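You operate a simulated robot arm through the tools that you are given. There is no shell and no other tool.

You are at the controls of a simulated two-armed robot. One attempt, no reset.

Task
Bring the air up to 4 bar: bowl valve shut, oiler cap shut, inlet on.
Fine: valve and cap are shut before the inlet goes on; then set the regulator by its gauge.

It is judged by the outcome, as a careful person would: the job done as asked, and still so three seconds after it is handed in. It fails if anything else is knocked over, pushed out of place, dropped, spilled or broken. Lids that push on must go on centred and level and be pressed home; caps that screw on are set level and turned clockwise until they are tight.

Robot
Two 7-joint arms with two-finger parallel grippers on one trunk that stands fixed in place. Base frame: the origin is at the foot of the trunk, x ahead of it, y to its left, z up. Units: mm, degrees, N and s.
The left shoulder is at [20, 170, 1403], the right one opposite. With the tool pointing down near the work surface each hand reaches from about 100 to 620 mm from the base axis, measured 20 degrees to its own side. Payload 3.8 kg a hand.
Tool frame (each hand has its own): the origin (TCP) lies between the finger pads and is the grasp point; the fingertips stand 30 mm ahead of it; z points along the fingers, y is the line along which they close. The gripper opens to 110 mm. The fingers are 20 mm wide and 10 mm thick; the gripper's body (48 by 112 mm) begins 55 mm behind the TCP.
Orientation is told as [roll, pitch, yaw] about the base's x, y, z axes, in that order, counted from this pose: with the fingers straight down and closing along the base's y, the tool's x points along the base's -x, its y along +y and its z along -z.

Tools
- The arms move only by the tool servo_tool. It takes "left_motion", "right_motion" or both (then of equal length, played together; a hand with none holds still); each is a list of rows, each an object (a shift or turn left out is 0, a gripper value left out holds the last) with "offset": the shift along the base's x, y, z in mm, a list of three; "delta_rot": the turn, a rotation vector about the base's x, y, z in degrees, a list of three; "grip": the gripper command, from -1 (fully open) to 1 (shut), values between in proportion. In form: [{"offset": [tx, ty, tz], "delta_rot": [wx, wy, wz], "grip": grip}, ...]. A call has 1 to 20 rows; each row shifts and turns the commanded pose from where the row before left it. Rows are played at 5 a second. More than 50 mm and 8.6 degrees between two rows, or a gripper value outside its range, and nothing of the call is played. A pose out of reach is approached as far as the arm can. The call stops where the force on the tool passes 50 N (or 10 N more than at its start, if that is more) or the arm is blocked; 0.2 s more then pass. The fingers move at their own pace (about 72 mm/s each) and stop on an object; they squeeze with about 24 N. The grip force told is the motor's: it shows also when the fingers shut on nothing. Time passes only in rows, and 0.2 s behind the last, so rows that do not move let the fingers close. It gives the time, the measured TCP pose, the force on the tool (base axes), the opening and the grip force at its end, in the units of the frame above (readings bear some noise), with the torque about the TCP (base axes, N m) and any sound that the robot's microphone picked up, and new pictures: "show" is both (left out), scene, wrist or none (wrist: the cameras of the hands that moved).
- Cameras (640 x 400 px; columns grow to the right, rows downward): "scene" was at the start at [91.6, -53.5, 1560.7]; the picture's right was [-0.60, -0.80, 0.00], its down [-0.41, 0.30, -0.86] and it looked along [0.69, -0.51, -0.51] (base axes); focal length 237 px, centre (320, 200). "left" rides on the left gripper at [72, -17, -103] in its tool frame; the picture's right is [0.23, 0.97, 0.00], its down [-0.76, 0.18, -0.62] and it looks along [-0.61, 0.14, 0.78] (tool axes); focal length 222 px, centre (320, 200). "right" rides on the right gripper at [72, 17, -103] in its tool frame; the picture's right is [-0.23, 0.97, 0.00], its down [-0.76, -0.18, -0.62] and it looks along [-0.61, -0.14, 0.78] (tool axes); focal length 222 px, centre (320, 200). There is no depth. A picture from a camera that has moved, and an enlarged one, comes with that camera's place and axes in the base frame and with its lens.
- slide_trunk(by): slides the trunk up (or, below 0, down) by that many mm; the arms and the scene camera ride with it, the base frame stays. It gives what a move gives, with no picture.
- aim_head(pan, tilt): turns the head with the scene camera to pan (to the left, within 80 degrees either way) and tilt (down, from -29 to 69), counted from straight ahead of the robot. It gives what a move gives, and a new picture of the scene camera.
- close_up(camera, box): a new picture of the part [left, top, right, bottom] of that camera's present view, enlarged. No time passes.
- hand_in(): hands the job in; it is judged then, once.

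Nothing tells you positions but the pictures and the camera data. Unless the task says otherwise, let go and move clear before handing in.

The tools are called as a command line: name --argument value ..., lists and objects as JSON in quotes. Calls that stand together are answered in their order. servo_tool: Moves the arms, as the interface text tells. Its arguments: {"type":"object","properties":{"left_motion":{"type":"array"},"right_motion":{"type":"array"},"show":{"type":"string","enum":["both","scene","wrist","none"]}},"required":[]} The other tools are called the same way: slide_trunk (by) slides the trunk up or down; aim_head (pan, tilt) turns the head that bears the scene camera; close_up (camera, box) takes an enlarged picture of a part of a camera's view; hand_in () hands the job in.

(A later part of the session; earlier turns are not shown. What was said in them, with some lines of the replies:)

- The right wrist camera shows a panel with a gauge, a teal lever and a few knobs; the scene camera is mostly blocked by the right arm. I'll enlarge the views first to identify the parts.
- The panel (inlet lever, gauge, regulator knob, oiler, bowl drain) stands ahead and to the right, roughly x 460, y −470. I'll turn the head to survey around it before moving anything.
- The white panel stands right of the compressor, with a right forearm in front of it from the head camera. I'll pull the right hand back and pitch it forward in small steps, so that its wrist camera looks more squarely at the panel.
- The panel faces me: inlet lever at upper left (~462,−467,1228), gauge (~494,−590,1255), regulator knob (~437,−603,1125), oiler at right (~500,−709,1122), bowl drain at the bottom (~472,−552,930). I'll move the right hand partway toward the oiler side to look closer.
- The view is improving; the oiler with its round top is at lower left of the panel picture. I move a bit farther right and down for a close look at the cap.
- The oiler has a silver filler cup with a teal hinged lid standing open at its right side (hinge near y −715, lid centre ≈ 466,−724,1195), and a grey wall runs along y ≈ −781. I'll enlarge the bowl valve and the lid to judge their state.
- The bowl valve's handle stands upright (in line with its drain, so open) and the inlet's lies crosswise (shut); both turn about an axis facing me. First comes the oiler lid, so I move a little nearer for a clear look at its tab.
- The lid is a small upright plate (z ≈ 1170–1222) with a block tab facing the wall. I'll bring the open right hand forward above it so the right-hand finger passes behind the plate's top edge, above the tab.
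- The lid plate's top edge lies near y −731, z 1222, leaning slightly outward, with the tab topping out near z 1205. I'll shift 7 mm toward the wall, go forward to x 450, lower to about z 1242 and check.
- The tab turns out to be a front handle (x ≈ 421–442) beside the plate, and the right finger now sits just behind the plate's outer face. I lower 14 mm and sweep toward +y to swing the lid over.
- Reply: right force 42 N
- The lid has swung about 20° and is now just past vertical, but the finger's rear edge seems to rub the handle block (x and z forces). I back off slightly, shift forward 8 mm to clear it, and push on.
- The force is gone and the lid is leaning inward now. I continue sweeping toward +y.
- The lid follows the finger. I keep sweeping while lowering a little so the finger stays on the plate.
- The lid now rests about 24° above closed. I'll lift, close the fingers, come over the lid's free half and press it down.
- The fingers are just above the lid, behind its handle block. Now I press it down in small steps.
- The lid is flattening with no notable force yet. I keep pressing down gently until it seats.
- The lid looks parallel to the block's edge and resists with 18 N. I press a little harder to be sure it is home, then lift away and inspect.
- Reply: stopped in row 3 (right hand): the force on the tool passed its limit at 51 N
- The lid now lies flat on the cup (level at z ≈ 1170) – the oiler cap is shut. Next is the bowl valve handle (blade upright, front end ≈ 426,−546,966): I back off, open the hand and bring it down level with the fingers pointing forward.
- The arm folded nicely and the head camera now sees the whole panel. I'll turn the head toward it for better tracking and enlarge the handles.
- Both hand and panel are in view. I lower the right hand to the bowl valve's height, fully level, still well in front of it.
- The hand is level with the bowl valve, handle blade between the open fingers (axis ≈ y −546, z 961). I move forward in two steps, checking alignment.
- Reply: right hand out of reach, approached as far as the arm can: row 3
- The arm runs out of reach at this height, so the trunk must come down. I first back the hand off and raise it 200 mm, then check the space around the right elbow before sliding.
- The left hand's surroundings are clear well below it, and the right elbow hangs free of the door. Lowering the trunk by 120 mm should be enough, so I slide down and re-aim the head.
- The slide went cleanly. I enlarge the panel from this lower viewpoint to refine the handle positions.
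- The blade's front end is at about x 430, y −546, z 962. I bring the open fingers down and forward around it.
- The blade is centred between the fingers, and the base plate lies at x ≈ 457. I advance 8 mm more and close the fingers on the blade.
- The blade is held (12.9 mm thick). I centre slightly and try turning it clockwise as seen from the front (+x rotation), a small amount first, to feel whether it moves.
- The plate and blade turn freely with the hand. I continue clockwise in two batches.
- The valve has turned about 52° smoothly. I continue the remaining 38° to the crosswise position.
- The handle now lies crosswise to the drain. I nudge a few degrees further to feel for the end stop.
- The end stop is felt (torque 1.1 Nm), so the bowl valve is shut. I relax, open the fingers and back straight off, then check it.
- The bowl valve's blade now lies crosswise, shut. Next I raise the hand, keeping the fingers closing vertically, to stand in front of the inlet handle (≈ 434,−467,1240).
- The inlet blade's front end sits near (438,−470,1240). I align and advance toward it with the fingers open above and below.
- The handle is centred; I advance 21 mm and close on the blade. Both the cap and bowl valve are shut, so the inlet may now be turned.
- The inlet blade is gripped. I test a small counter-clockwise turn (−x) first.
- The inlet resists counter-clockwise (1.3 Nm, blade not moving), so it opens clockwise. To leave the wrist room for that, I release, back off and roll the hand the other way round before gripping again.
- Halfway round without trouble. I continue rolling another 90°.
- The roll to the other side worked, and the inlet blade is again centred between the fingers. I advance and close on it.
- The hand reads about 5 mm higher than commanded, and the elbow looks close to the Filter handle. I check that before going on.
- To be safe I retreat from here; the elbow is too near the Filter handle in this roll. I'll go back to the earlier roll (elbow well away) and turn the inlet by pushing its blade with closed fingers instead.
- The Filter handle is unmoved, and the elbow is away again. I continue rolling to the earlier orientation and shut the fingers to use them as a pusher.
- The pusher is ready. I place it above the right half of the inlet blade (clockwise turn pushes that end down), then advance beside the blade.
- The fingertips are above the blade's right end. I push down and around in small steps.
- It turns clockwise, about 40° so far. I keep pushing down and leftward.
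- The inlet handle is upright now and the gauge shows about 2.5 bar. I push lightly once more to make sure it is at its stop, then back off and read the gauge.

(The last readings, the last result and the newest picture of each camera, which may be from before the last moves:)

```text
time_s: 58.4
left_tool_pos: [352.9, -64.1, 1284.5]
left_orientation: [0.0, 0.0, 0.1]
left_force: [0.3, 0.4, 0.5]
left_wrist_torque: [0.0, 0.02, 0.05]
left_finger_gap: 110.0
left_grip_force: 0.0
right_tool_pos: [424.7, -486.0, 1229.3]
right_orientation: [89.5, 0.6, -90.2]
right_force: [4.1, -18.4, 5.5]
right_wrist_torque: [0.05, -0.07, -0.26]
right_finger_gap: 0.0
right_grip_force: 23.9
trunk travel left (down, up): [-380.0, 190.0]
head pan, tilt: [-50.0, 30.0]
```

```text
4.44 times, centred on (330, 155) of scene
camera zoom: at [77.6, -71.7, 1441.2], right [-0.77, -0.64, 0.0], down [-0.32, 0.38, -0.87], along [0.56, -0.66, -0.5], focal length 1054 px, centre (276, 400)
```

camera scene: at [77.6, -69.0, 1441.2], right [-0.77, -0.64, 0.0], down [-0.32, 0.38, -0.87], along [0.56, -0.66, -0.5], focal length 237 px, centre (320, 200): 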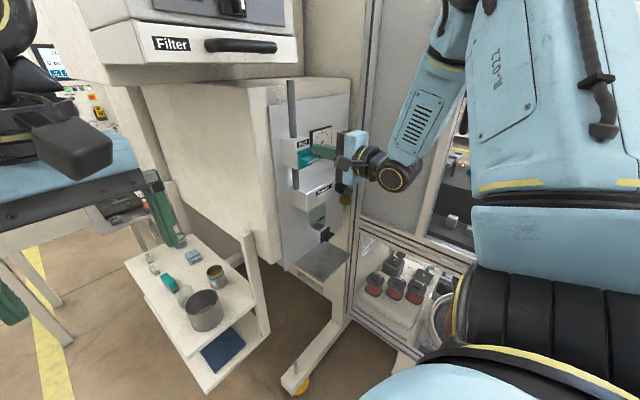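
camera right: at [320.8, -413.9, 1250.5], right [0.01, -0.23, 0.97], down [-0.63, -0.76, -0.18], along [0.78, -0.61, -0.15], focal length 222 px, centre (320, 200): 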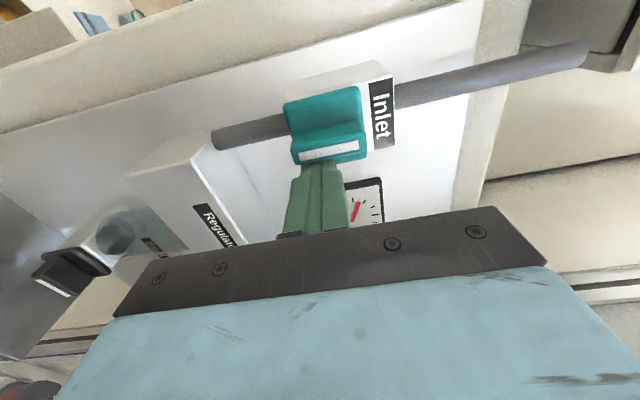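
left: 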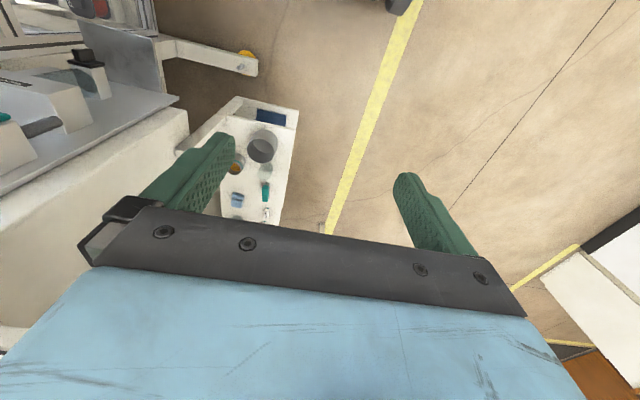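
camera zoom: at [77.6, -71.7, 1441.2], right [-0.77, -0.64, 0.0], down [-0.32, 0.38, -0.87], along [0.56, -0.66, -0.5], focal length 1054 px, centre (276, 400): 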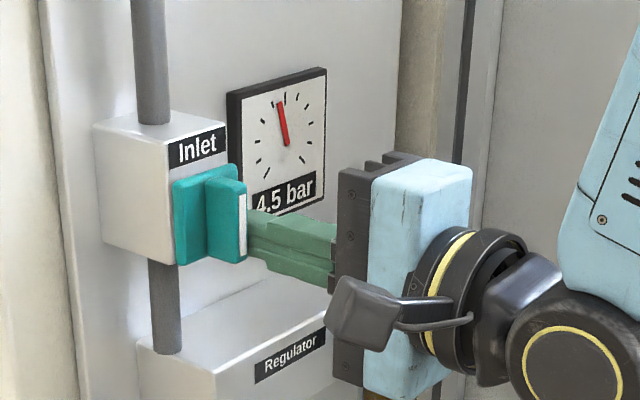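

The handle is firm against its stop, and the pressure is climbing through 4.5 bar. I back off and go to the regulator knob at once.

servo_tool --right_motion '[{"offset": [0, -6, 0]}, {"offset": [-25, 0, 0]}, {"offset": [-30, 0, 0]}, {"offset": [-30, 0, 0]}, {"offset": [0, -30, -25]}, {"offset": [0, -35, -25]}, {"offset": [0, -35, -25]}, {"offset": [0, -15, -25]}]' --show "both"

close_up --camera "right" --box '[220, 40, 460, 220]'

close_up --camera "scene" --box '[270, 110, 390, 210]'

```text
time_s: 60.2
left_tool_pos: [351.2, -62.4, 1286.6]
left_orientation: [0.0, 0.0, 0.0]
left_force: [0.2, 0.7, 0.4]
left_wrist_torque: [0.02, 0.0, -0.01]
left_finger_gap: 109.9
left_grip_force: 0.0
right_tool_pos: [340.0, -605.2, 1131.3]
right_orientation: [89.6, 0.4, -90.1]
right_force: [-0.4, -0.6, 0.9]
right_wrist_torque: [-0.02, 0.01, 0.01]
right_finger_gap: 0.0
right_grip_force: 23.5
trunk travel left (down, up): [-380.0, 190.0]
head pan, tilt: [-50.0, 30.0]
camera scene: at [77.1, -69.3, 1441.3], right [-0.77, -0.64, 0.0], down [-0.32, 0.38, -0.87], along [0.56, -0.66, -0.5], focal length 237 px, centre (320, 200)
camera right: at [234.6, -533.9, 1150.6], right [0.01, -0.23, 0.97], down [-0.63, -0.76, -0.18], along [0.78, -0.61, -0.15], focal length 222 px, centre (320, 200)
```

scene: 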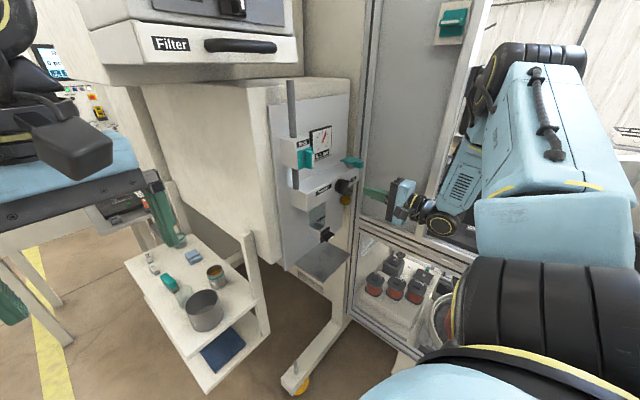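
right: 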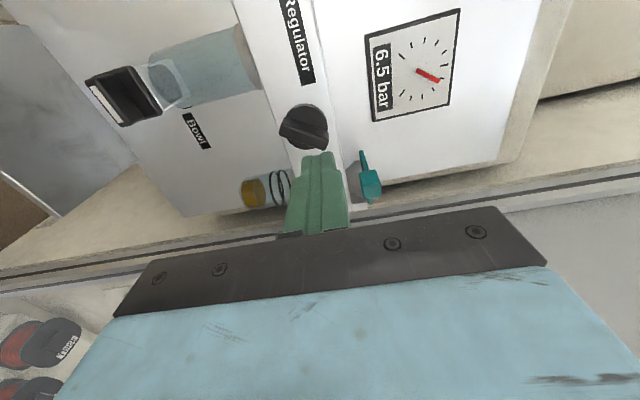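

```text
2.22 times, centred on (340, 130) of right
camera zoom: at [234.6, -533.9, 1150.6], right [0.01, -0.23, 0.97], down [-0.63, -0.76, -0.18], along [0.78, -0.61, -0.15], focal length 494 px, centre (276, 356)
```

zoom: 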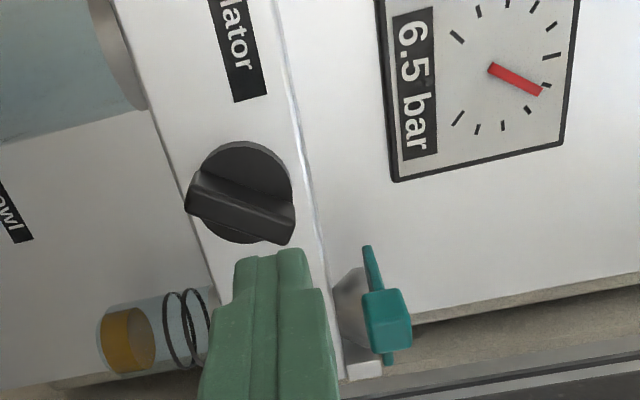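

```text
4.00 times, centred on (330, 160) of scene
camera zoom: at [77.1, -69.3, 1441.3], right [-0.77, -0.64, 0.0], down [-0.32, 0.38, -0.87], along [0.56, -0.66, -0.5], focal length 948 px, centre (280, 360)
```

zoom: 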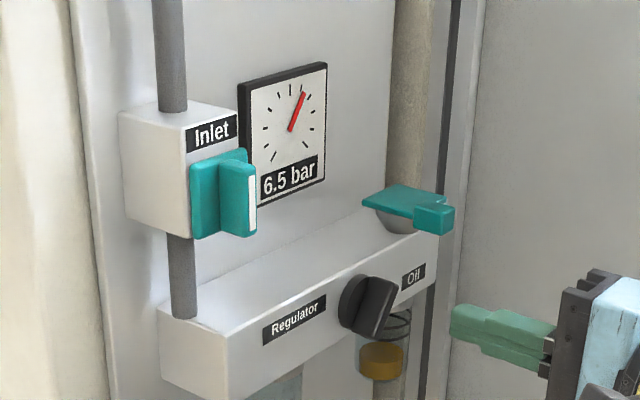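

Pressure settled at 6.5 bar with the inlet fully on. The regulator knob's blade (axis ≈ y −608, z 1118) leans about 28° clockwise from vertical; I roll the hand to match and open the fingers.

servo_tool --right_motion '[{"delta_rot": [-8.4, 0, 0], "grip": 0.1}, {"delta_rot": [-8.4, 0, 0]}, {"delta_rot": [-8.4, 0, 0]}, {"delta_rot": [-8.4, 0, 0]}, {"delta_rot": [-8.4, 0, 0]}, {"delta_rot": [-8.4, 0, 0]}, {"delta_rot": [-8.4, 0, 0]}, {"offset": [10, -3, -13], "delta_rot": [-3.6, 0, 0]}]' --show "both"

close_up --camera "right" --box '[220, 60, 420, 220]'

close_up --camera "scene" --box '[270, 110, 430, 230]'

```text
time_s: 62.0
left_tool_pos: [351.5, -62.3, 1286.6]
left_orientation: [0.0, 0.0, 0.2]
left_force: [-1.0, 0.2, -0.1]
left_wrist_torque: [0.03, -0.02, 0.0]
left_finger_gap: 109.9
left_grip_force: 0.1
right_tool_pos: [350.7, -608.1, 1116.5]
right_orientation: [89.7, -62.2, -90.3]
right_force: [0.0, 0.7, -0.1]
right_wrist_torque: [0.0, -0.02, 0.02]
right_finger_gap: 49.7
right_grip_force: 0.1
trunk travel left (down, up): [-380.0, 190.0]
head pan, tilt: [-50.0, 30.0]
camera scene: at [77.6, -69.8, 1441.2], right [-0.77, -0.64, 0.0], down [-0.32, 0.38, -0.87], along [0.56, -0.66, -0.5], focal length 237 px, centre (320, 200)
camera right: at [246.6, -558.5, 1061.9], right [0.01, 0.76, 0.66], down [-0.63, -0.51, 0.59], along [0.78, -0.41, 0.47], focal length 222 px, centre (320, 200)
```

scene: 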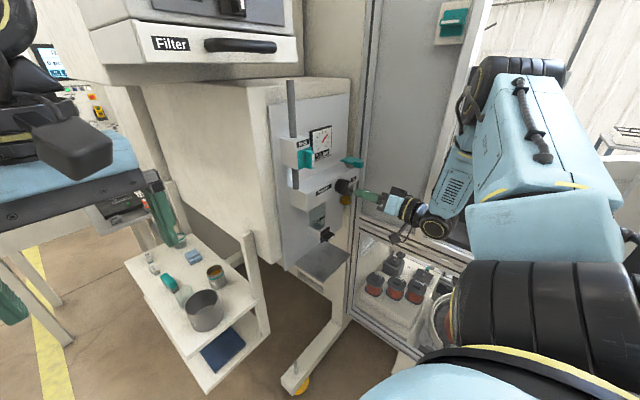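
right: 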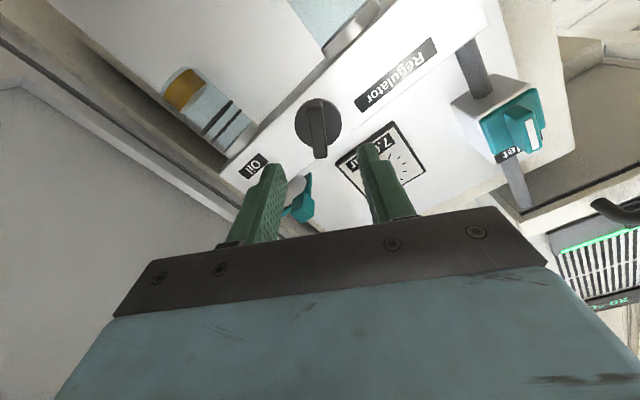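

```text
2.50 times, centred on (320, 140) of right
camera zoom: at [246.6, -558.5, 1061.9], right [0.01, 0.76, 0.66], down [-0.63, -0.51, 0.59], along [0.78, -0.41, 0.47], focal length 555 px, centre (320, 350)
```

zoom: 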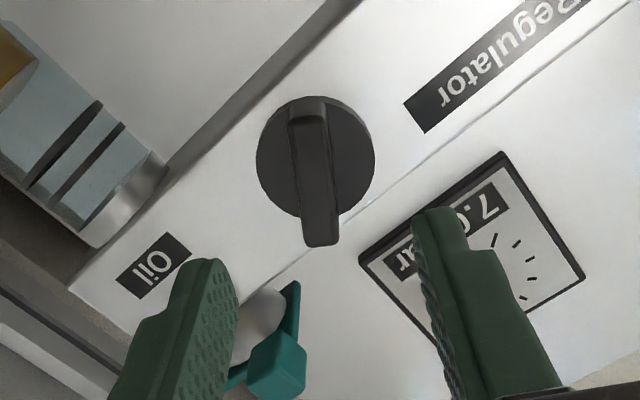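

```text
3.33 times, centred on (350, 170) of scene
camera zoom: at [77.6, -69.8, 1441.2], right [-0.77, -0.64, 0.0], down [-0.32, 0.38, -0.87], along [0.56, -0.66, -0.5], focal length 790 px, centre (220, 300)
```

zoom: 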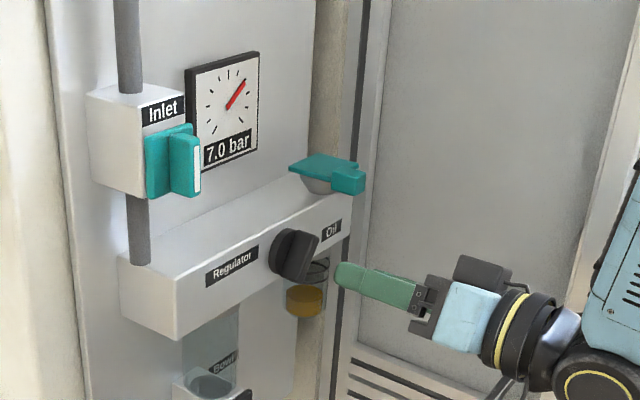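

The gauge still creeps up (7.0 bar); the knob's blade is aligned between the fingers. I advance and grip it.

servo_tool --right_motion '[{"offset": [22, 0, 0], "delta_rot": [3, 0, 0]}, {"offset": [22, 0, 0]}, {"offset": [21, 0, 0.5]}]' --show "wrist"

close_up --camera "right" --box '[220, 60, 420, 220]'

close_up --camera "scene" --box '[270, 110, 430, 230]'

```text
time_s: 62.8
left_tool_pos: [352.6, -62.1, 1286.0]
left_orientation: [-0.1, 0.1, 0.1]
left_force: [1.0, -1.1, 0.1]
left_wrist_torque: [0.01, 0.02, -0.01]
left_finger_gap: 109.8
left_grip_force: 0.0
right_tool_pos: [417.3, -609.3, 1117.9]
right_orientation: [89.8, -59.0, -90.2]
right_force: [-0.2, 0.4, 0.4]
right_wrist_torque: [0.04, 0.0, 0.0]
right_finger_gap: 49.5
right_grip_force: 0.1
trunk travel left (down, up): [-380.0, 190.0]
head pan, tilt: [-50.0, 30.0]
camera right: at [312.9, -556.0, 1064.9], right [0.01, 0.72, 0.7], down [-0.63, -0.54, 0.56], along [0.78, -0.44, 0.45], focal length 222 px, centre (320, 200)
```

right: 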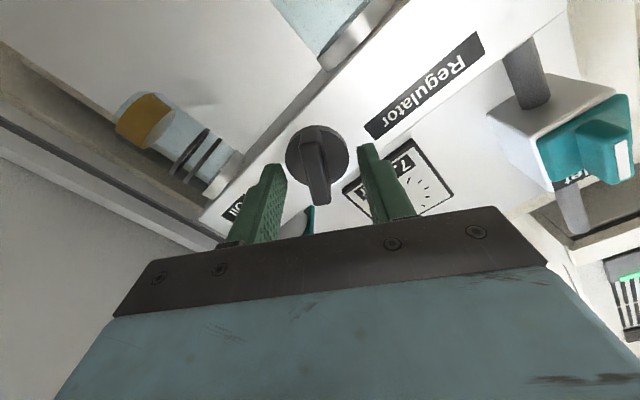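

```text
2.50 times, centred on (320, 140) of right
camera zoom: at [312.9, -556.0, 1064.9], right [0.01, 0.72, 0.7], down [-0.63, -0.54, 0.56], along [0.78, -0.44, 0.45], focal length 555 px, centre (320, 350)
```

zoom: 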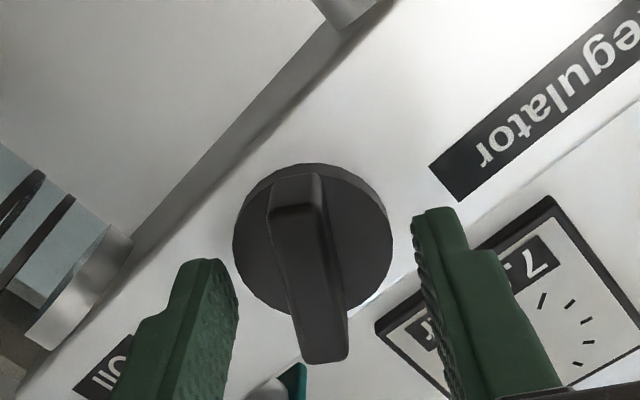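

```text
3.33 times, centred on (350, 170) of scene
camera zoom: at [77.8, -69.2, 1441.2], right [-0.77, -0.64, 0.0], down [-0.32, 0.38, -0.87], along [0.56, -0.66, -0.5], focal length 790 px, centre (220, 300)
```

zoom: 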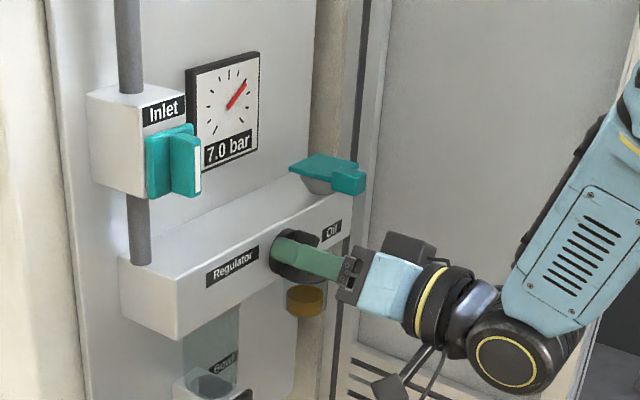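

The gauge holds at 7.0 bar and stays visible to the head camera. I close on the knob.

servo_tool --right_motion '[{"grip": 1}, {"grip": 1}, {"grip": 1}]' --show "none"

close_up --camera "scene" --box '[270, 110, 430, 230]'

close_up --camera "right" --box '[220, 60, 420, 220]'

```text
time_s: 63.6
left_tool_pos: [352.7, -65.0, 1285.2]
left_orientation: [0.0, 0.0, 0.2]
left_force: [1.3, -0.2, -0.3]
left_wrist_torque: [0.02, 0.0, -0.02]
left_finger_gap: 109.9
left_grip_force: 0.0
right_tool_pos: [416.1, -610.6, 1115.9]
right_orientation: [89.7, -59.0, -90.3]
right_force: [0.5, -10.1, -2.2]
right_wrist_torque: [-0.02, -0.54, 0.39]
right_finger_gap: 13.0
right_grip_force: 45.3
trunk travel left (down, up): [-380.0, 190.0]
head pan, tilt: [-50.0, 30.0]
```

```text
3.33 times, centred on (350, 170) of scene
camera zoom: at [77.5, -70.8, 1441.2], right [-0.77, -0.64, 0.0], down [-0.32, 0.38, -0.87], along [0.56, -0.66, -0.5], focal length 790 px, centre (220, 300)
```

zoom: 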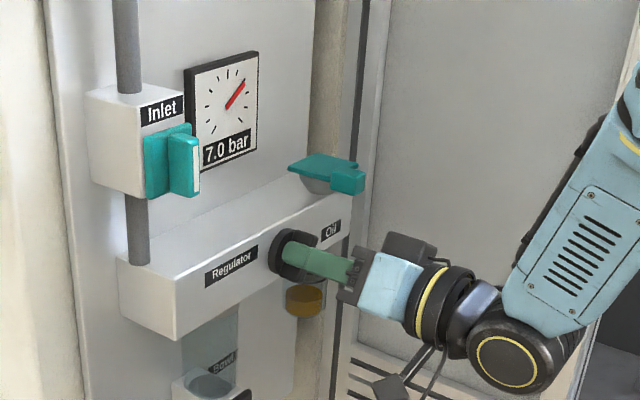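

```text
2.50 times, centred on (320, 140) of right
camera zoom: at [312.4, -557.6, 1064.2], right [0.01, 0.72, 0.7], down [-0.63, -0.54, 0.56], along [0.78, -0.44, 0.45], focal length 555 px, centre (320, 350)
```

zoom: 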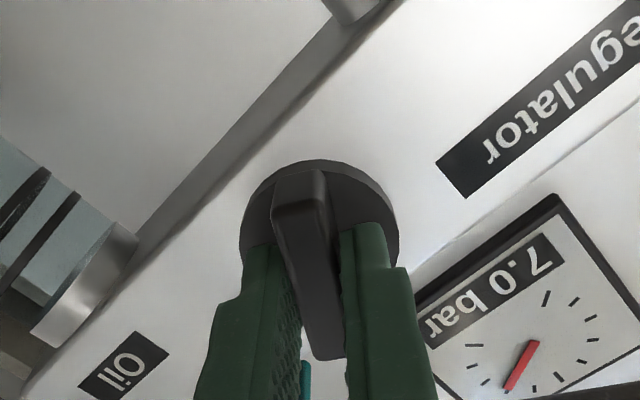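

Gripped. I centre slightly and turn counter-clockwise about 10° (to lower the pressure), then read the gauge.

servo_tool --right_motion '[{"offset": [0, -1.5, 0], "delta_rot": [-5, 0, 0]}, {"delta_rot": [-5, 0, 0]}, {}, {}, {}]' --show "none"

close_up --camera "scene" --box '[270, 110, 430, 230]'

```text
time_s: 64.8
left_tool_pos: [352.6, -62.7, 1284.7]
left_orientation: [0.0, 0.0, 0.1]
left_force: [-0.2, 0.3, -0.3]
left_wrist_torque: [0.04, 0.0, 0.04]
left_finger_gap: 110.1
left_grip_force: 0.1
right_tool_pos: [416.5, -610.5, 1117.2]
right_orientation: [89.5, -69.0, -90.0]
right_force: [2.8, -3.6, -9.2]
right_wrist_torque: [-0.05, -1.07, 0.38]
right_finger_gap: 12.9
right_grip_force: 45.4
trunk travel left (down, up): [-380.0, 190.0]
head pan, tilt: [-50.0, 30.0]
```

```text
3.33 times, centred on (350, 170) of scene
camera zoom: at [78.2, -70.5, 1441.1], right [-0.77, -0.64, 0.0], down [-0.32, 0.38, -0.87], along [0.56, -0.66, -0.5], focal length 790 px, centre (220, 300)
```

zoom: 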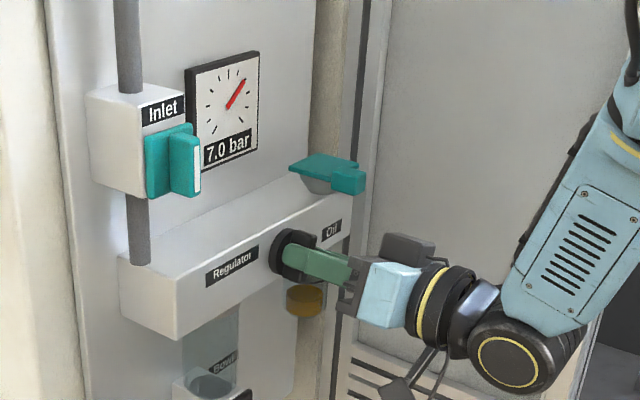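

Still 7.0 bar – the setting may be above the supply pressure. I turn another 15° and wait a moment.

servo_tool --right_motion '[{"delta_rot": [-5, 0, 0]}, {"delta_rot": [-5, 0, 0]}, {"delta_rot": [-5, 0, 0]}, {}, {}, {}]' --show "none"

close_up --camera "scene" --box '[300, 115, 380, 215]'

```text
time_s: 66.2
left_tool_pos: [352.7, -63.8, 1286.2]
left_orientation: [0.0, 0.0, 0.0]
left_force: [-0.1, -0.2, 0.8]
left_wrist_torque: [0.0, 0.01, 0.01]
left_finger_gap: 109.9
left_grip_force: 0.0
right_tool_pos: [416.6, -609.4, 1116.9]
right_orientation: [89.2, -84.1, -89.7]
right_force: [5.4, -3.5, -5.3]
right_wrist_torque: [0.01, 0.71, 0.87]
right_finger_gap: 12.6
right_grip_force: 44.6
trunk travel left (down, up): [-380.0, 190.0]
head pan, tilt: [-50.0, 30.0]
```

```text
4.00 times, centred on (340, 165) of scene
camera zoom: at [78.9, -70.1, 1441.1], right [-0.77, -0.64, 0.0], down [-0.32, 0.38, -0.87], along [0.56, -0.66, -0.5], focal length 948 px, centre (240, 340)
```

zoom: 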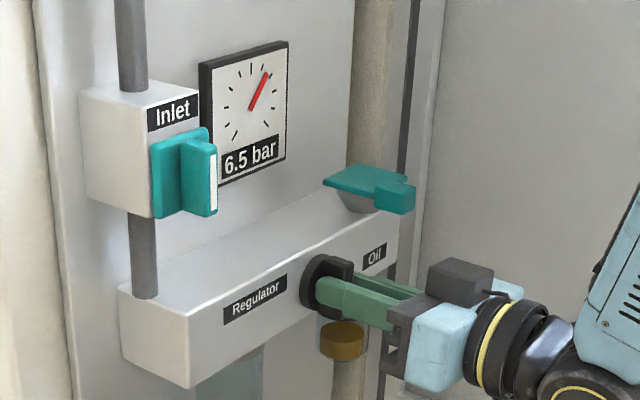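

It drops to 6.5 bar – right direction. I wait a second to see where it settles.

servo_tool --right_motion '[{}, {}, {}, {}, {}, {}, {}, {}]' --show "none"

close_up --camera "scene" --box '[300, 115, 380, 215]'

```text
time_s: 68.0
left_tool_pos: [352.7, -62.6, 1285.1]
left_orientation: [0.0, 0.0, 0.1]
left_force: [-0.8, -0.3, -0.3]
left_wrist_torque: [0.01, -0.01, 0.0]
left_finger_gap: 110.0
left_grip_force: 0.3
right_tool_pos: [416.8, -609.9, 1116.4]
right_orientation: [89.7, -84.1, -90.2]
right_force: [6.0, -2.7, -7.5]
right_wrist_torque: [0.0, 0.07, 0.81]
right_finger_gap: 12.6
right_grip_force: 44.9
trunk travel left (down, up): [-380.0, 190.0]
head pan, tilt: [-50.0, 30.0]
```

```text
4.00 times, centred on (340, 165) of scene
camera zoom: at [79.0, -70.1, 1441.1], right [-0.77, -0.64, 0.0], down [-0.32, 0.38, -0.87], along [0.56, -0.66, -0.5], focal length 948 px, centre (240, 340)
```

zoom: 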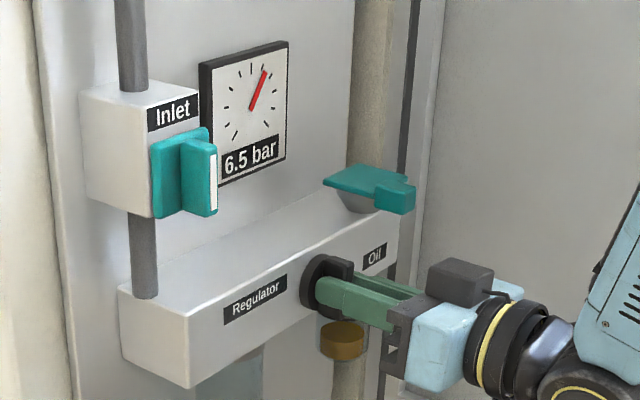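

Settled at about 6.5 bar. I turn another 24° and read again.

servo_tool --right_motion '[{"delta_rot": [-6, 0, 0]}, {"delta_rot": [-6, 0, 0]}, {"delta_rot": [-6, 0, 0]}, {"delta_rot": [-6, 0, 0]}, {}, {}, {}, {}, {}, {}]' --show "none"

close_up --camera "scene" --box '[300, 115, 380, 215]'

```text
time_s: 70.2
left_tool_pos: [352.7, -61.8, 1285.9]
left_orientation: [0.0, 0.0, 0.2]
left_force: [0.4, 0.9, -0.6]
left_wrist_torque: [-0.01, 0.0, -0.01]
left_finger_gap: 109.7
left_grip_force: 0.1
right_tool_pos: [416.5, -609.1, 1116.4]
right_orientation: [-90.3, -72.1, 89.9]
right_force: [2.6, 4.9, -14.3]
right_wrist_torque: [-0.02, -0.17, 1.08]
right_finger_gap: 12.6
right_grip_force: 44.6
trunk travel left (down, up): [-380.0, 190.0]
head pan, tilt: [-50.0, 30.0]
```

```text
4.00 times, centred on (340, 165) of scene
camera zoom: at [78.6, -69.5, 1441.1], right [-0.77, -0.64, 0.0], down [-0.32, 0.38, -0.87], along [0.56, -0.66, -0.5], focal length 948 px, centre (240, 340)
```

zoom: 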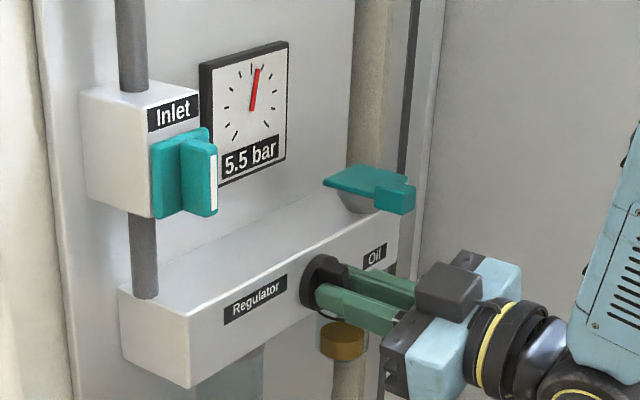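

5.5 bar now, so roughly 25° per bar. I turn another 24° and enlarge the gauge.

servo_tool --right_motion '[{"delta_rot": [-6, 0, 0]}, {"delta_rot": [-6, 0, 0]}, {"delta_rot": [-6, 0, 0]}, {"delta_rot": [-6, 0, 0]}, {}, {}, {}, {}, {}, {}, {}]' --show "scene"

close_up --camera "scene" --box '[300, 120, 345, 165]'

```text
time_s: 72.6
left_tool_pos: [352.9, -62.4, 1285.4]
left_orientation: [-0.1, 0.0, 0.1]
left_force: [-0.6, 0.2, 0.0]
left_wrist_torque: [0.0, -0.02, -0.02]
left_finger_gap: 110.1
left_grip_force: 0.1
right_tool_pos: [415.7, -609.1, 1115.3]
right_orientation: [-90.3, -48.0, 90.0]
right_force: [2.8, 4.4, -14.4]
right_wrist_torque: [0.02, 1.08, 0.33]
right_finger_gap: 12.8
right_grip_force: 45.0
trunk travel left (down, up): [-380.0, 190.0]
head pan, tilt: [-50.0, 30.0]
camera scene: at [79.0, -69.5, 1441.1], right [-0.77, -0.64, 0.0], down [-0.32, 0.38, -0.87], along [0.56, -0.66, -0.5], focal length 237 px, centre (320, 200)
```

scene: 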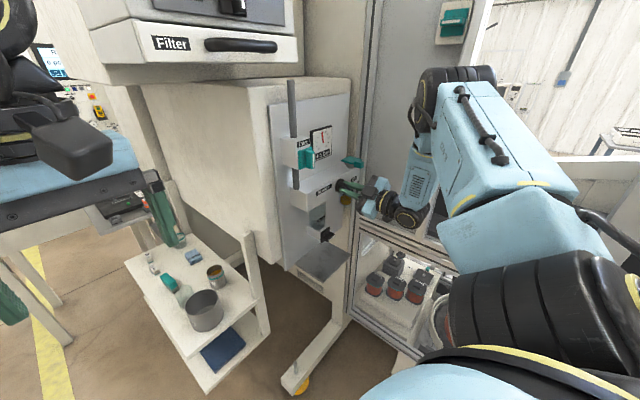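

```text
8.89 times, centred on (322, 142) of scene
camera zoom: at [79.0, -69.5, 1441.1], right [-0.77, -0.64, 0.0], down [-0.32, 0.38, -0.87], along [0.56, -0.66, -0.5], focal length 2107 px, centre (298, 711)
```

zoom: 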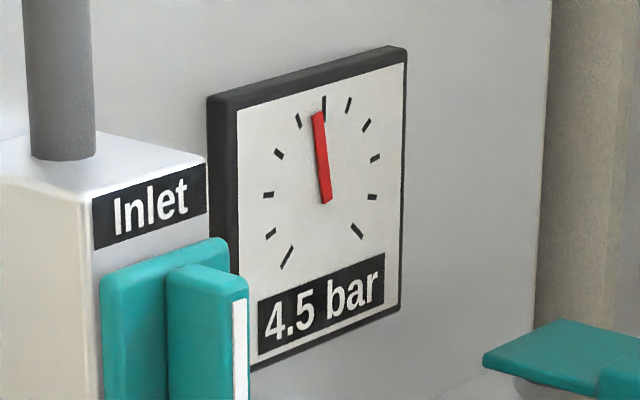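

The needle stands at about 4.7 (ticks are 1 bar apart). I wait to be sure it has settled before the fine step.

servo_tool --right_motion '[{}, {}, {}, {}, {}, {}, {}]' --show "none"

close_up --camera "scene" --box '[300, 120, 345, 165]'

```text
time_s: 74.2
left_tool_pos: [353.8, -61.3, 1286.4]
left_orientation: [0.0, 0.0, 0.2]
left_force: [0.4, 0.5, -0.4]
left_wrist_torque: [0.02, -0.01, 0.01]
left_finger_gap: 110.2
left_grip_force: 0.0
right_tool_pos: [417.3, -609.2, 1116.7]
right_orientation: [-90.4, -48.1, 90.1]
right_force: [1.8, 5.5, -14.7]
right_wrist_torque: [0.05, 0.86, 0.53]
right_finger_gap: 12.8
right_grip_force: 44.8
trunk travel left (down, up): [-380.0, 190.0]
head pan, tilt: [-50.0, 30.0]
```

```text
8.89 times, centred on (322, 142) of scene
camera zoom: at [78.9, -69.6, 1441.1], right [-0.77, -0.64, 0.0], down [-0.32, 0.38, -0.87], along [0.56, -0.66, -0.5], focal length 2107 px, centre (298, 711)
```

zoom: 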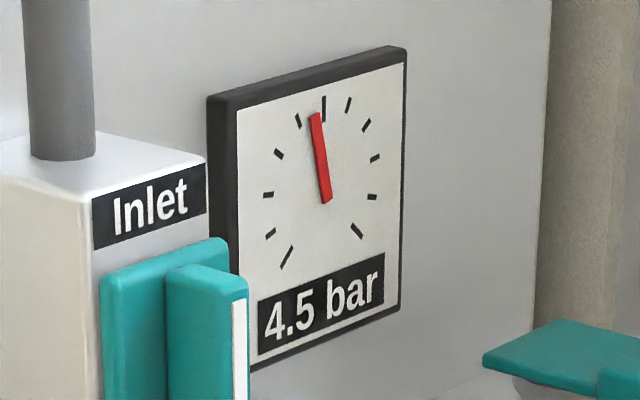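

Settled at about 4.6 bar; the rate is about 27° per bar. I turn 15° more, wait and read again.

servo_tool --right_motion '[{"delta_rot": [-5, 0, 0]}, {"delta_rot": [-5, 0, 0]}, {"delta_rot": [-5, 0, 0]}, {}, {}, {}, {}, {}, {}, {}, {}, {}, {}, {}]' --show "none"

close_up --camera "scene" --box '[300, 120, 345, 165]'

```text
time_s: 77.2
left_tool_pos: [354.0, -63.1, 1284.5]
left_orientation: [0.0, 0.2, 0.1]
left_force: [0.3, 0.0, 0.3]
left_wrist_torque: [0.0, -0.01, -0.01]
left_finger_gap: 110.0
left_grip_force: 0.1
right_tool_pos: [416.5, -608.2, 1115.0]
right_orientation: [-90.2, -33.1, 90.0]
right_force: [3.5, 9.2, -18.6]
right_wrist_torque: [-0.01, 0.93, 0.23]
right_finger_gap: 13.0
right_grip_force: 45.3
trunk travel left (down, up): [-380.0, 190.0]
head pan, tilt: [-50.0, 30.0]
```

```text
8.89 times, centred on (322, 142) of scene
camera zoom: at [79.3, -69.3, 1441.1], right [-0.77, -0.64, 0.0], down [-0.32, 0.38, -0.87], along [0.56, -0.66, -0.5], focal length 2107 px, centre (298, 711)
```

zoom: 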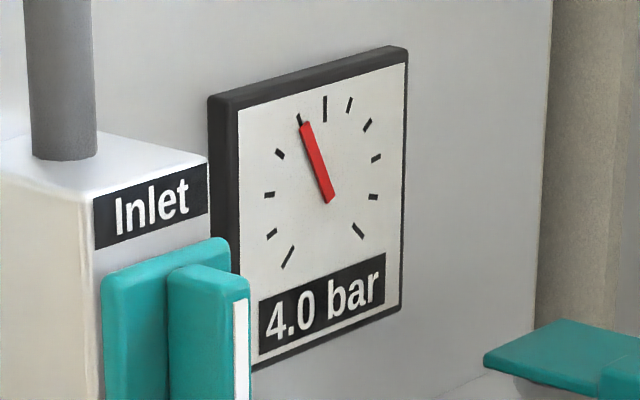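

The readout shows 4.0 and the needle computes to about 4.1. I let it settle and take a tighter picture of the dial.

servo_tool --right_motion '[{}, {}, {}, {}, {}, {}, {}, {}, {}, {}]' --show "none"

close_up --camera "scene" --box '[310, 122, 334, 146]'

close_up --camera "right" --box '[220, 60, 420, 220]'

```text
time_s: 79.4
left_tool_pos: [353.0, -62.3, 1285.3]
left_orientation: [0.0, 0.1, 0.1]
left_force: [-0.5, -0.2, -0.3]
left_wrist_torque: [0.01, 0.01, -0.02]
left_finger_gap: 110.0
left_grip_force: 0.1
right_tool_pos: [417.6, -610.1, 1116.0]
right_orientation: [-90.3, -33.0, 90.0]
right_force: [2.8, 8.9, -19.1]
right_wrist_torque: [0.06, 0.88, 0.29]
right_finger_gap: 12.8
right_grip_force: 44.9
trunk travel left (down, up): [-380.0, 190.0]
head pan, tilt: [-50.0, 30.0]
```

```text
16.00 times, centred on (322, 134) of scene
camera zoom: at [79.3, -69.4, 1441.1], right [-0.77, -0.64, 0.0], down [-0.32, 0.38, -0.87], along [0.56, -0.66, -0.5], focal length 3793 px, centre (288, 1256)
```

zoom: 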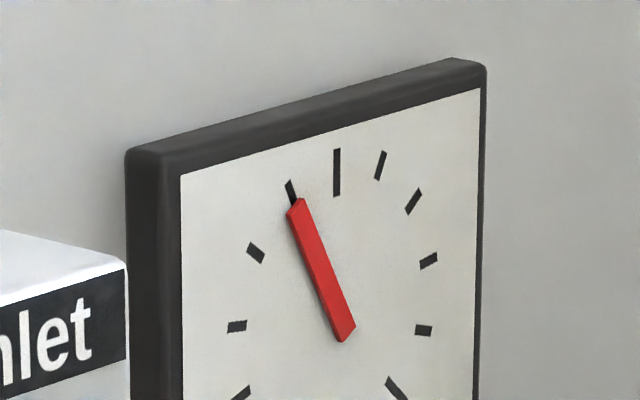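

```text
2.50 times, centred on (320, 140) of right
camera zoom: at [312.1, -660.0, 1062.8], right [0.0, 0.72, -0.69], down [-0.62, 0.54, 0.56], along [0.78, 0.43, 0.45], focal length 555 px, centre (320, 350)
```

zoom: 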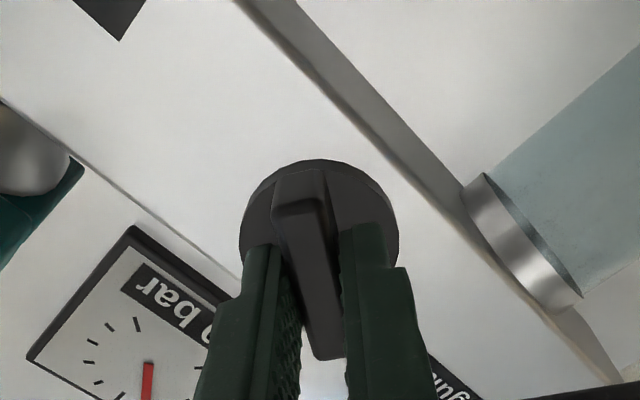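

The needle now reads about 3.9–4.0, with the digital readout at 4.0. I relieve the side force on the hand, nudge back up by 2° and check again.

servo_tool --right_motion '[{"offset": [0, 1, -2]}, {"delta_rot": [2, 0, 0]}, {}, {}, {}, {}, {}, {}, {}, {}, {}, {}]' --show "none"

close_up --camera "scene" --box '[310, 122, 334, 146]'

close_up --camera "scene" --box '[300, 120, 345, 165]'

```text
time_s: 82.0
left_tool_pos: [351.7, -63.7, 1284.5]
left_orientation: [-0.1, 0.0, 0.0]
left_force: [0.1, 0.0, 0.6]
left_wrist_torque: [-0.01, -0.03, -0.02]
left_finger_gap: 109.9
left_grip_force: 0.1
right_tool_pos: [416.4, -609.5, 1116.7]
right_orientation: [-90.8, -34.9, 90.2]
right_force: [11.3, -10.9, 12.5]
right_wrist_torque: [-0.01, 0.72, -0.1]
right_finger_gap: 13.0
right_grip_force: 44.7
trunk travel left (down, up): [-380.0, 190.0]
head pan, tilt: [-50.0, 30.0]
```

```text
16.00 times, centred on (322, 134) of scene
camera zoom: at [78.5, -69.7, 1441.2], right [-0.77, -0.64, 0.0], down [-0.32, 0.38, -0.87], along [0.56, -0.66, -0.5], focal length 3793 px, centre (288, 1256)
```

zoom: 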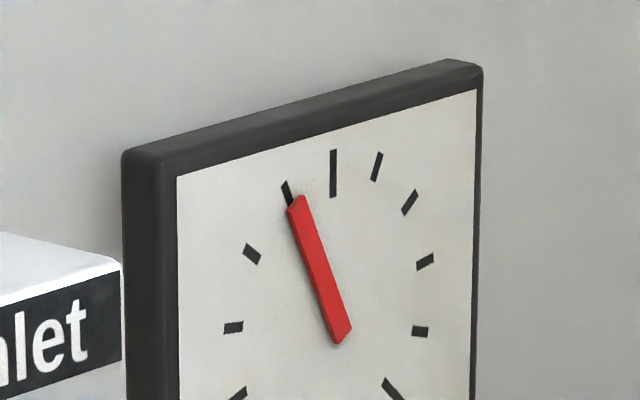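

```text
8.89 times, centred on (322, 142) of scene
camera zoom: at [78.5, -69.7, 1441.2], right [-0.77, -0.64, 0.0], down [-0.32, 0.38, -0.87], along [0.56, -0.66, -0.5], focal length 2107 px, centre (298, 711)
```

zoom: 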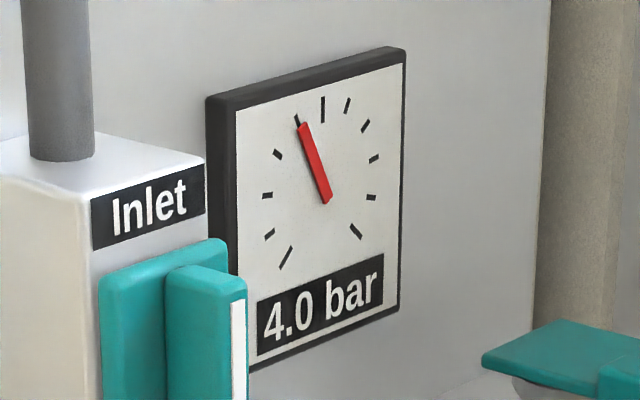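

The needle now lines up with the 4-bar tick (≈ 3.96–4.0). I centre the hand to remove side load, open the fingers gently and watch the gauge.

servo_tool --right_motion '[{"offset": [0, -0.5, 0.8]}, {}, {}]' --show "none"

servo_tool --right_motion '[{"grip": 0.5}, {"grip": 0.2}, {"grip": 0.1}, {}]' --show "none"

close_up --camera "scene" --box '[310, 122, 334, 146]'

close_up --camera "right" --box '[220, 60, 420, 220]'

```text
time_s: 82.8
left_tool_pos: [352.9, -62.8, 1285.2]
left_orientation: [0.0, 0.1, 0.0]
left_force: [-0.5, 1.1, -0.5]
left_wrist_torque: [0.01, 0.0, -0.01]
left_finger_gap: 110.0
left_grip_force: 0.2
right_tool_pos: [417.4, -607.8, 1115.8]
right_orientation: [-90.6, -34.9, 90.2]
right_force: [11.2, -13.1, 13.2]
right_wrist_torque: [-0.01, 0.04, 0.71]
right_finger_gap: 13.0
right_grip_force: 45.2
trunk travel left (down, up): [-380.0, 190.0]
head pan, tilt: [-50.0, 30.0]
```

```text
time_s: 83.8
left_tool_pos: [351.6, -62.1, 1285.5]
left_orientation: [-0.1, 0.0, 0.1]
left_force: [0.5, 0.3, 0.4]
left_wrist_torque: [-0.03, 0.01, 0.01]
left_finger_gap: 109.9
left_grip_force: 0.0
right_tool_pos: [414.6, -609.1, 1114.4]
right_orientation: [-90.4, -35.0, 90.2]
right_force: [-0.7, 0.6, -1.4]
right_wrist_torque: [0.01, 0.0, -0.01]
right_finger_gap: 49.4
right_grip_force: 0.0
trunk travel left (down, up): [-380.0, 190.0]
head pan, tilt: [-50.0, 30.0]
```

```text
16.00 times, centred on (322, 134) of scene
camera zoom: at [77.4, -69.0, 1441.3], right [-0.77, -0.64, 0.0], down [-0.32, 0.38, -0.87], along [0.56, -0.66, -0.5], focal length 3793 px, centre (288, 1256)
```

zoom: 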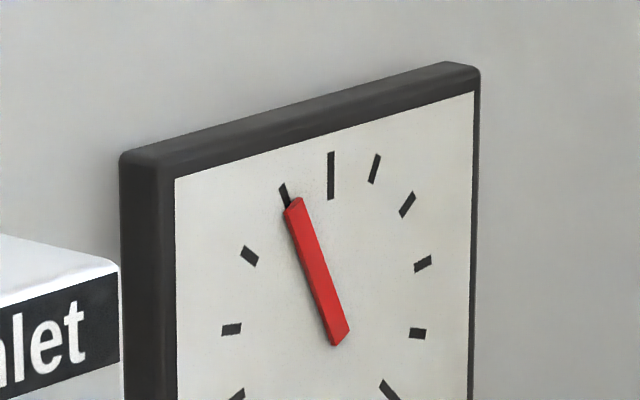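

```text
2.50 times, centred on (320, 140) of right
camera zoom: at [310.9, -657.3, 1060.5], right [0.01, 0.74, -0.67], down [-0.63, 0.52, 0.58], along [0.78, 0.41, 0.47], focal length 555 px, centre (320, 350)
```

zoom: 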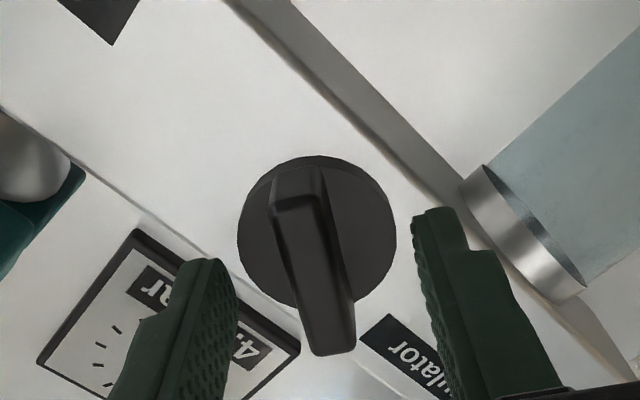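

Released, and the needle still lines up with the 4-bar tick. I back straight off from the knob and clear the panel.

servo_tool --right_motion '[{"offset": [-20, 0, 0]}, {"offset": [-25, 0, 0]}, {"offset": [-30, 0, 0]}, {"offset": [-30, 0, 0]}, {"offset": [-20, 0, 0]}, {}, {}, {}, {}, {}]' --show "both"

close_up --camera "scene" --box '[310, 122, 334, 146]'

close_up --camera "scene" --box '[270, 110, 390, 270]'

```text
time_s: 86.0
left_tool_pos: [351.4, -63.0, 1286.1]
left_orientation: [-0.1, 0.0, 0.0]
left_force: [0.2, 0.7, -0.3]
left_wrist_torque: [-0.03, -0.02, 0.01]
left_finger_gap: 110.1
left_grip_force: 0.1
right_tool_pos: [290.5, -607.8, 1115.3]
right_orientation: [-90.6, -34.9, 90.1]
right_force: [-0.2, -0.5, -0.2]
right_wrist_torque: [-0.01, -0.02, 0.0]
right_finger_gap: 49.7
right_grip_force: 0.1
trunk travel left (down, up): [-380.0, 190.0]
head pan, tilt: [-50.0, 30.0]
camera scene: at [77.4, -69.0, 1441.3], right [-0.77, -0.64, 0.0], down [-0.32, 0.38, -0.87], along [0.56, -0.66, -0.5], focal length 237 px, centre (320, 200)
camera right: at [186.2, -656.6, 1060.1], right [0.01, 0.74, -0.67], down [-0.63, 0.52, 0.58], along [0.78, 0.41, 0.47], focal length 222 px, centre (320, 200)
```

scene: 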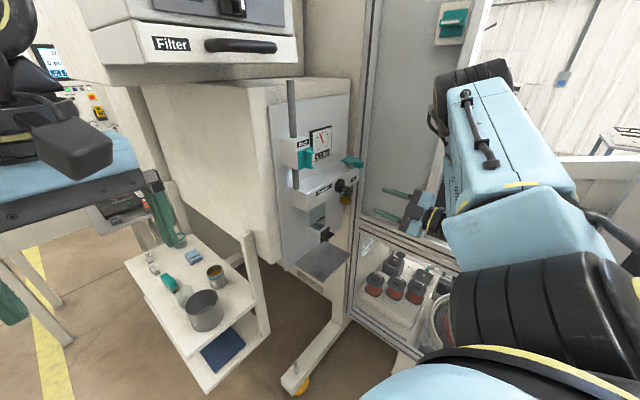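
right: 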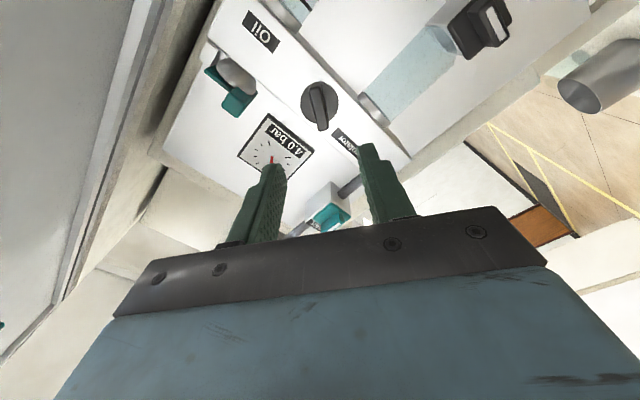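

```text
16.00 times, centred on (322, 134) of scene
camera zoom: at [77.4, -69.0, 1441.3], right [-0.77, -0.64, 0.0], down [-0.32, 0.38, -0.87], along [0.56, -0.66, -0.5], focal length 3793 px, centre (288, 1256)
```

zoom: 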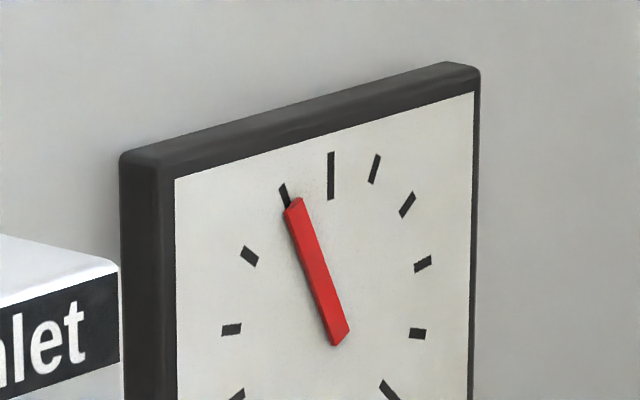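

```text
2.50 times, centred on (330, 190) of scene
camera zoom: at [77.4, -69.0, 1441.3], right [-0.77, -0.64, 0.0], down [-0.32, 0.38, -0.87], along [0.56, -0.66, -0.5], focal length 593 px, centre (295, 225)
```

zoom: 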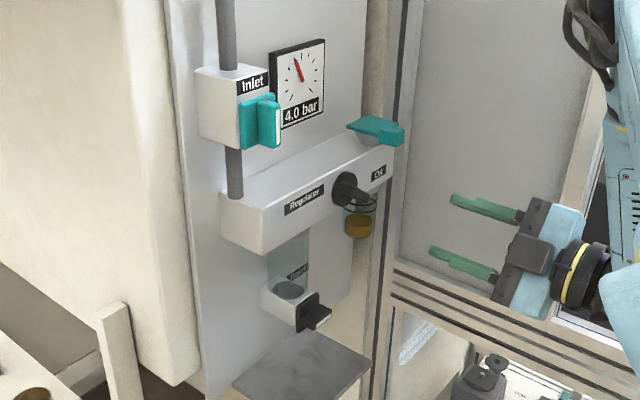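

The gauge has held unchanged for over two seconds, with the bowl valve crosswise, the cap flat and the inlet upright. I take one last independent look at the dial from the wrist camera.

servo_tool --right_motion '[{"offset": [0, -30, 0]}, {"offset": [0, -20, -20]}, {}, {}]' --show "wrist"

close_up --camera "right" --box '[240, 80, 360, 180]'

close_up --camera "scene" --box '[300, 120, 345, 165]'

```text
time_s: 87.0
left_tool_pos: [352.0, -61.6, 1286.9]
left_orientation: [0.0, 0.1, 0.2]
left_force: [-0.1, 0.2, -0.5]
left_wrist_torque: [-0.01, -0.04, -0.02]
left_finger_gap: 109.9
left_grip_force: 0.2
right_tool_pos: [290.6, -658.3, 1095.1]
right_orientation: [-90.6, -34.9, 90.0]
right_force: [0.3, 0.3, 0.2]
right_wrist_torque: [-0.01, -0.01, 0.0]
right_finger_gap: 49.9
right_grip_force: 0.1
trunk travel left (down, up): [-380.0, 190.0]
head pan, tilt: [-50.0, 30.0]
camera right: at [186.3, -706.6, 1039.9], right [0.01, 0.74, -0.67], down [-0.63, 0.52, 0.58], along [0.78, 0.41, 0.47], focal length 222 px, centre (320, 200)
```

right: 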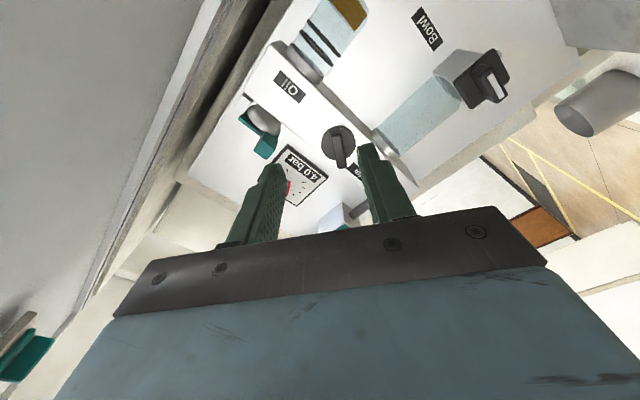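

```text
4.00 times, centred on (300, 130) of right
camera zoom: at [186.3, -706.6, 1039.9], right [0.01, 0.74, -0.67], down [-0.63, 0.52, 0.58], along [0.78, 0.41, 0.47], focal length 888 px, centre (400, 480)
```

zoom: 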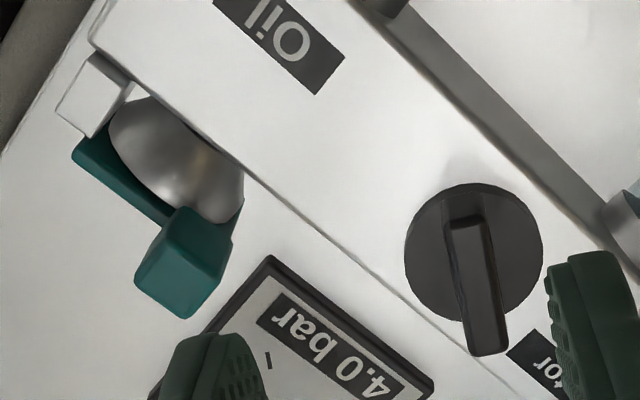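

```text
8.89 times, centred on (322, 142) of scene
camera zoom: at [77.2, -69.5, 1441.3], right [-0.77, -0.64, 0.0], down [-0.32, 0.38, -0.87], along [0.56, -0.66, -0.5], focal length 2107 px, centre (298, 711)
```

zoom: 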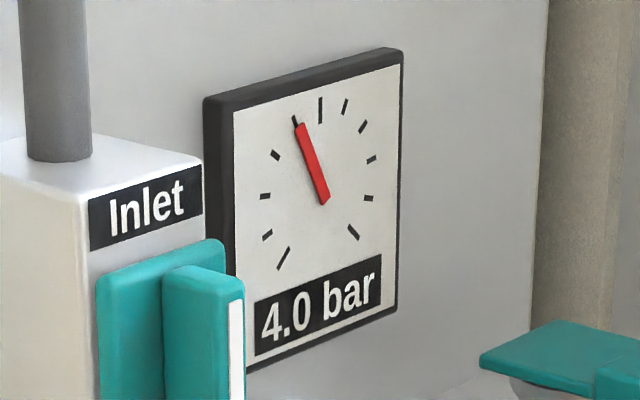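

Everything is in place: the bowl valve is shut, the oiler cap sits flat on its cup, the inlet is on, and the gauge stands steady at 4.0 bar with the hand clear. I hand the job in.

hand_in

```text
The job is handed in.
```

The air is up to 4 bar and the job is handed in. The gauge readout shows 4.0 bar, the needle sits on the 4-bar tick, and the reading held steady for the last few seconds.

I did the steps in the order you asked:
- **Oiler cap:** I swung the lid closed and pressed it down until it sat flat on its cup.
- **Bowl valve:** I turned the handle clockwise to its stop. It now lies across the drain.
- **Inlet:** I turned it on only after the cap and bowl valve were shut. The handle is upright against its stop.
- **Regulator:** With the inlet on, the pressure rose to 7 bar, so I turned the knob down to 4.

While I was lining up on the inlet, the right elbow came close to the Filter handle and the hand sat a few millimetres off. I couldn't rule out a light touch, so I backed away and came in from another angle. The handle looked the same afterwards.

The right hand is open and clear of the panel. The trunk is 120 mm lower than at the start.
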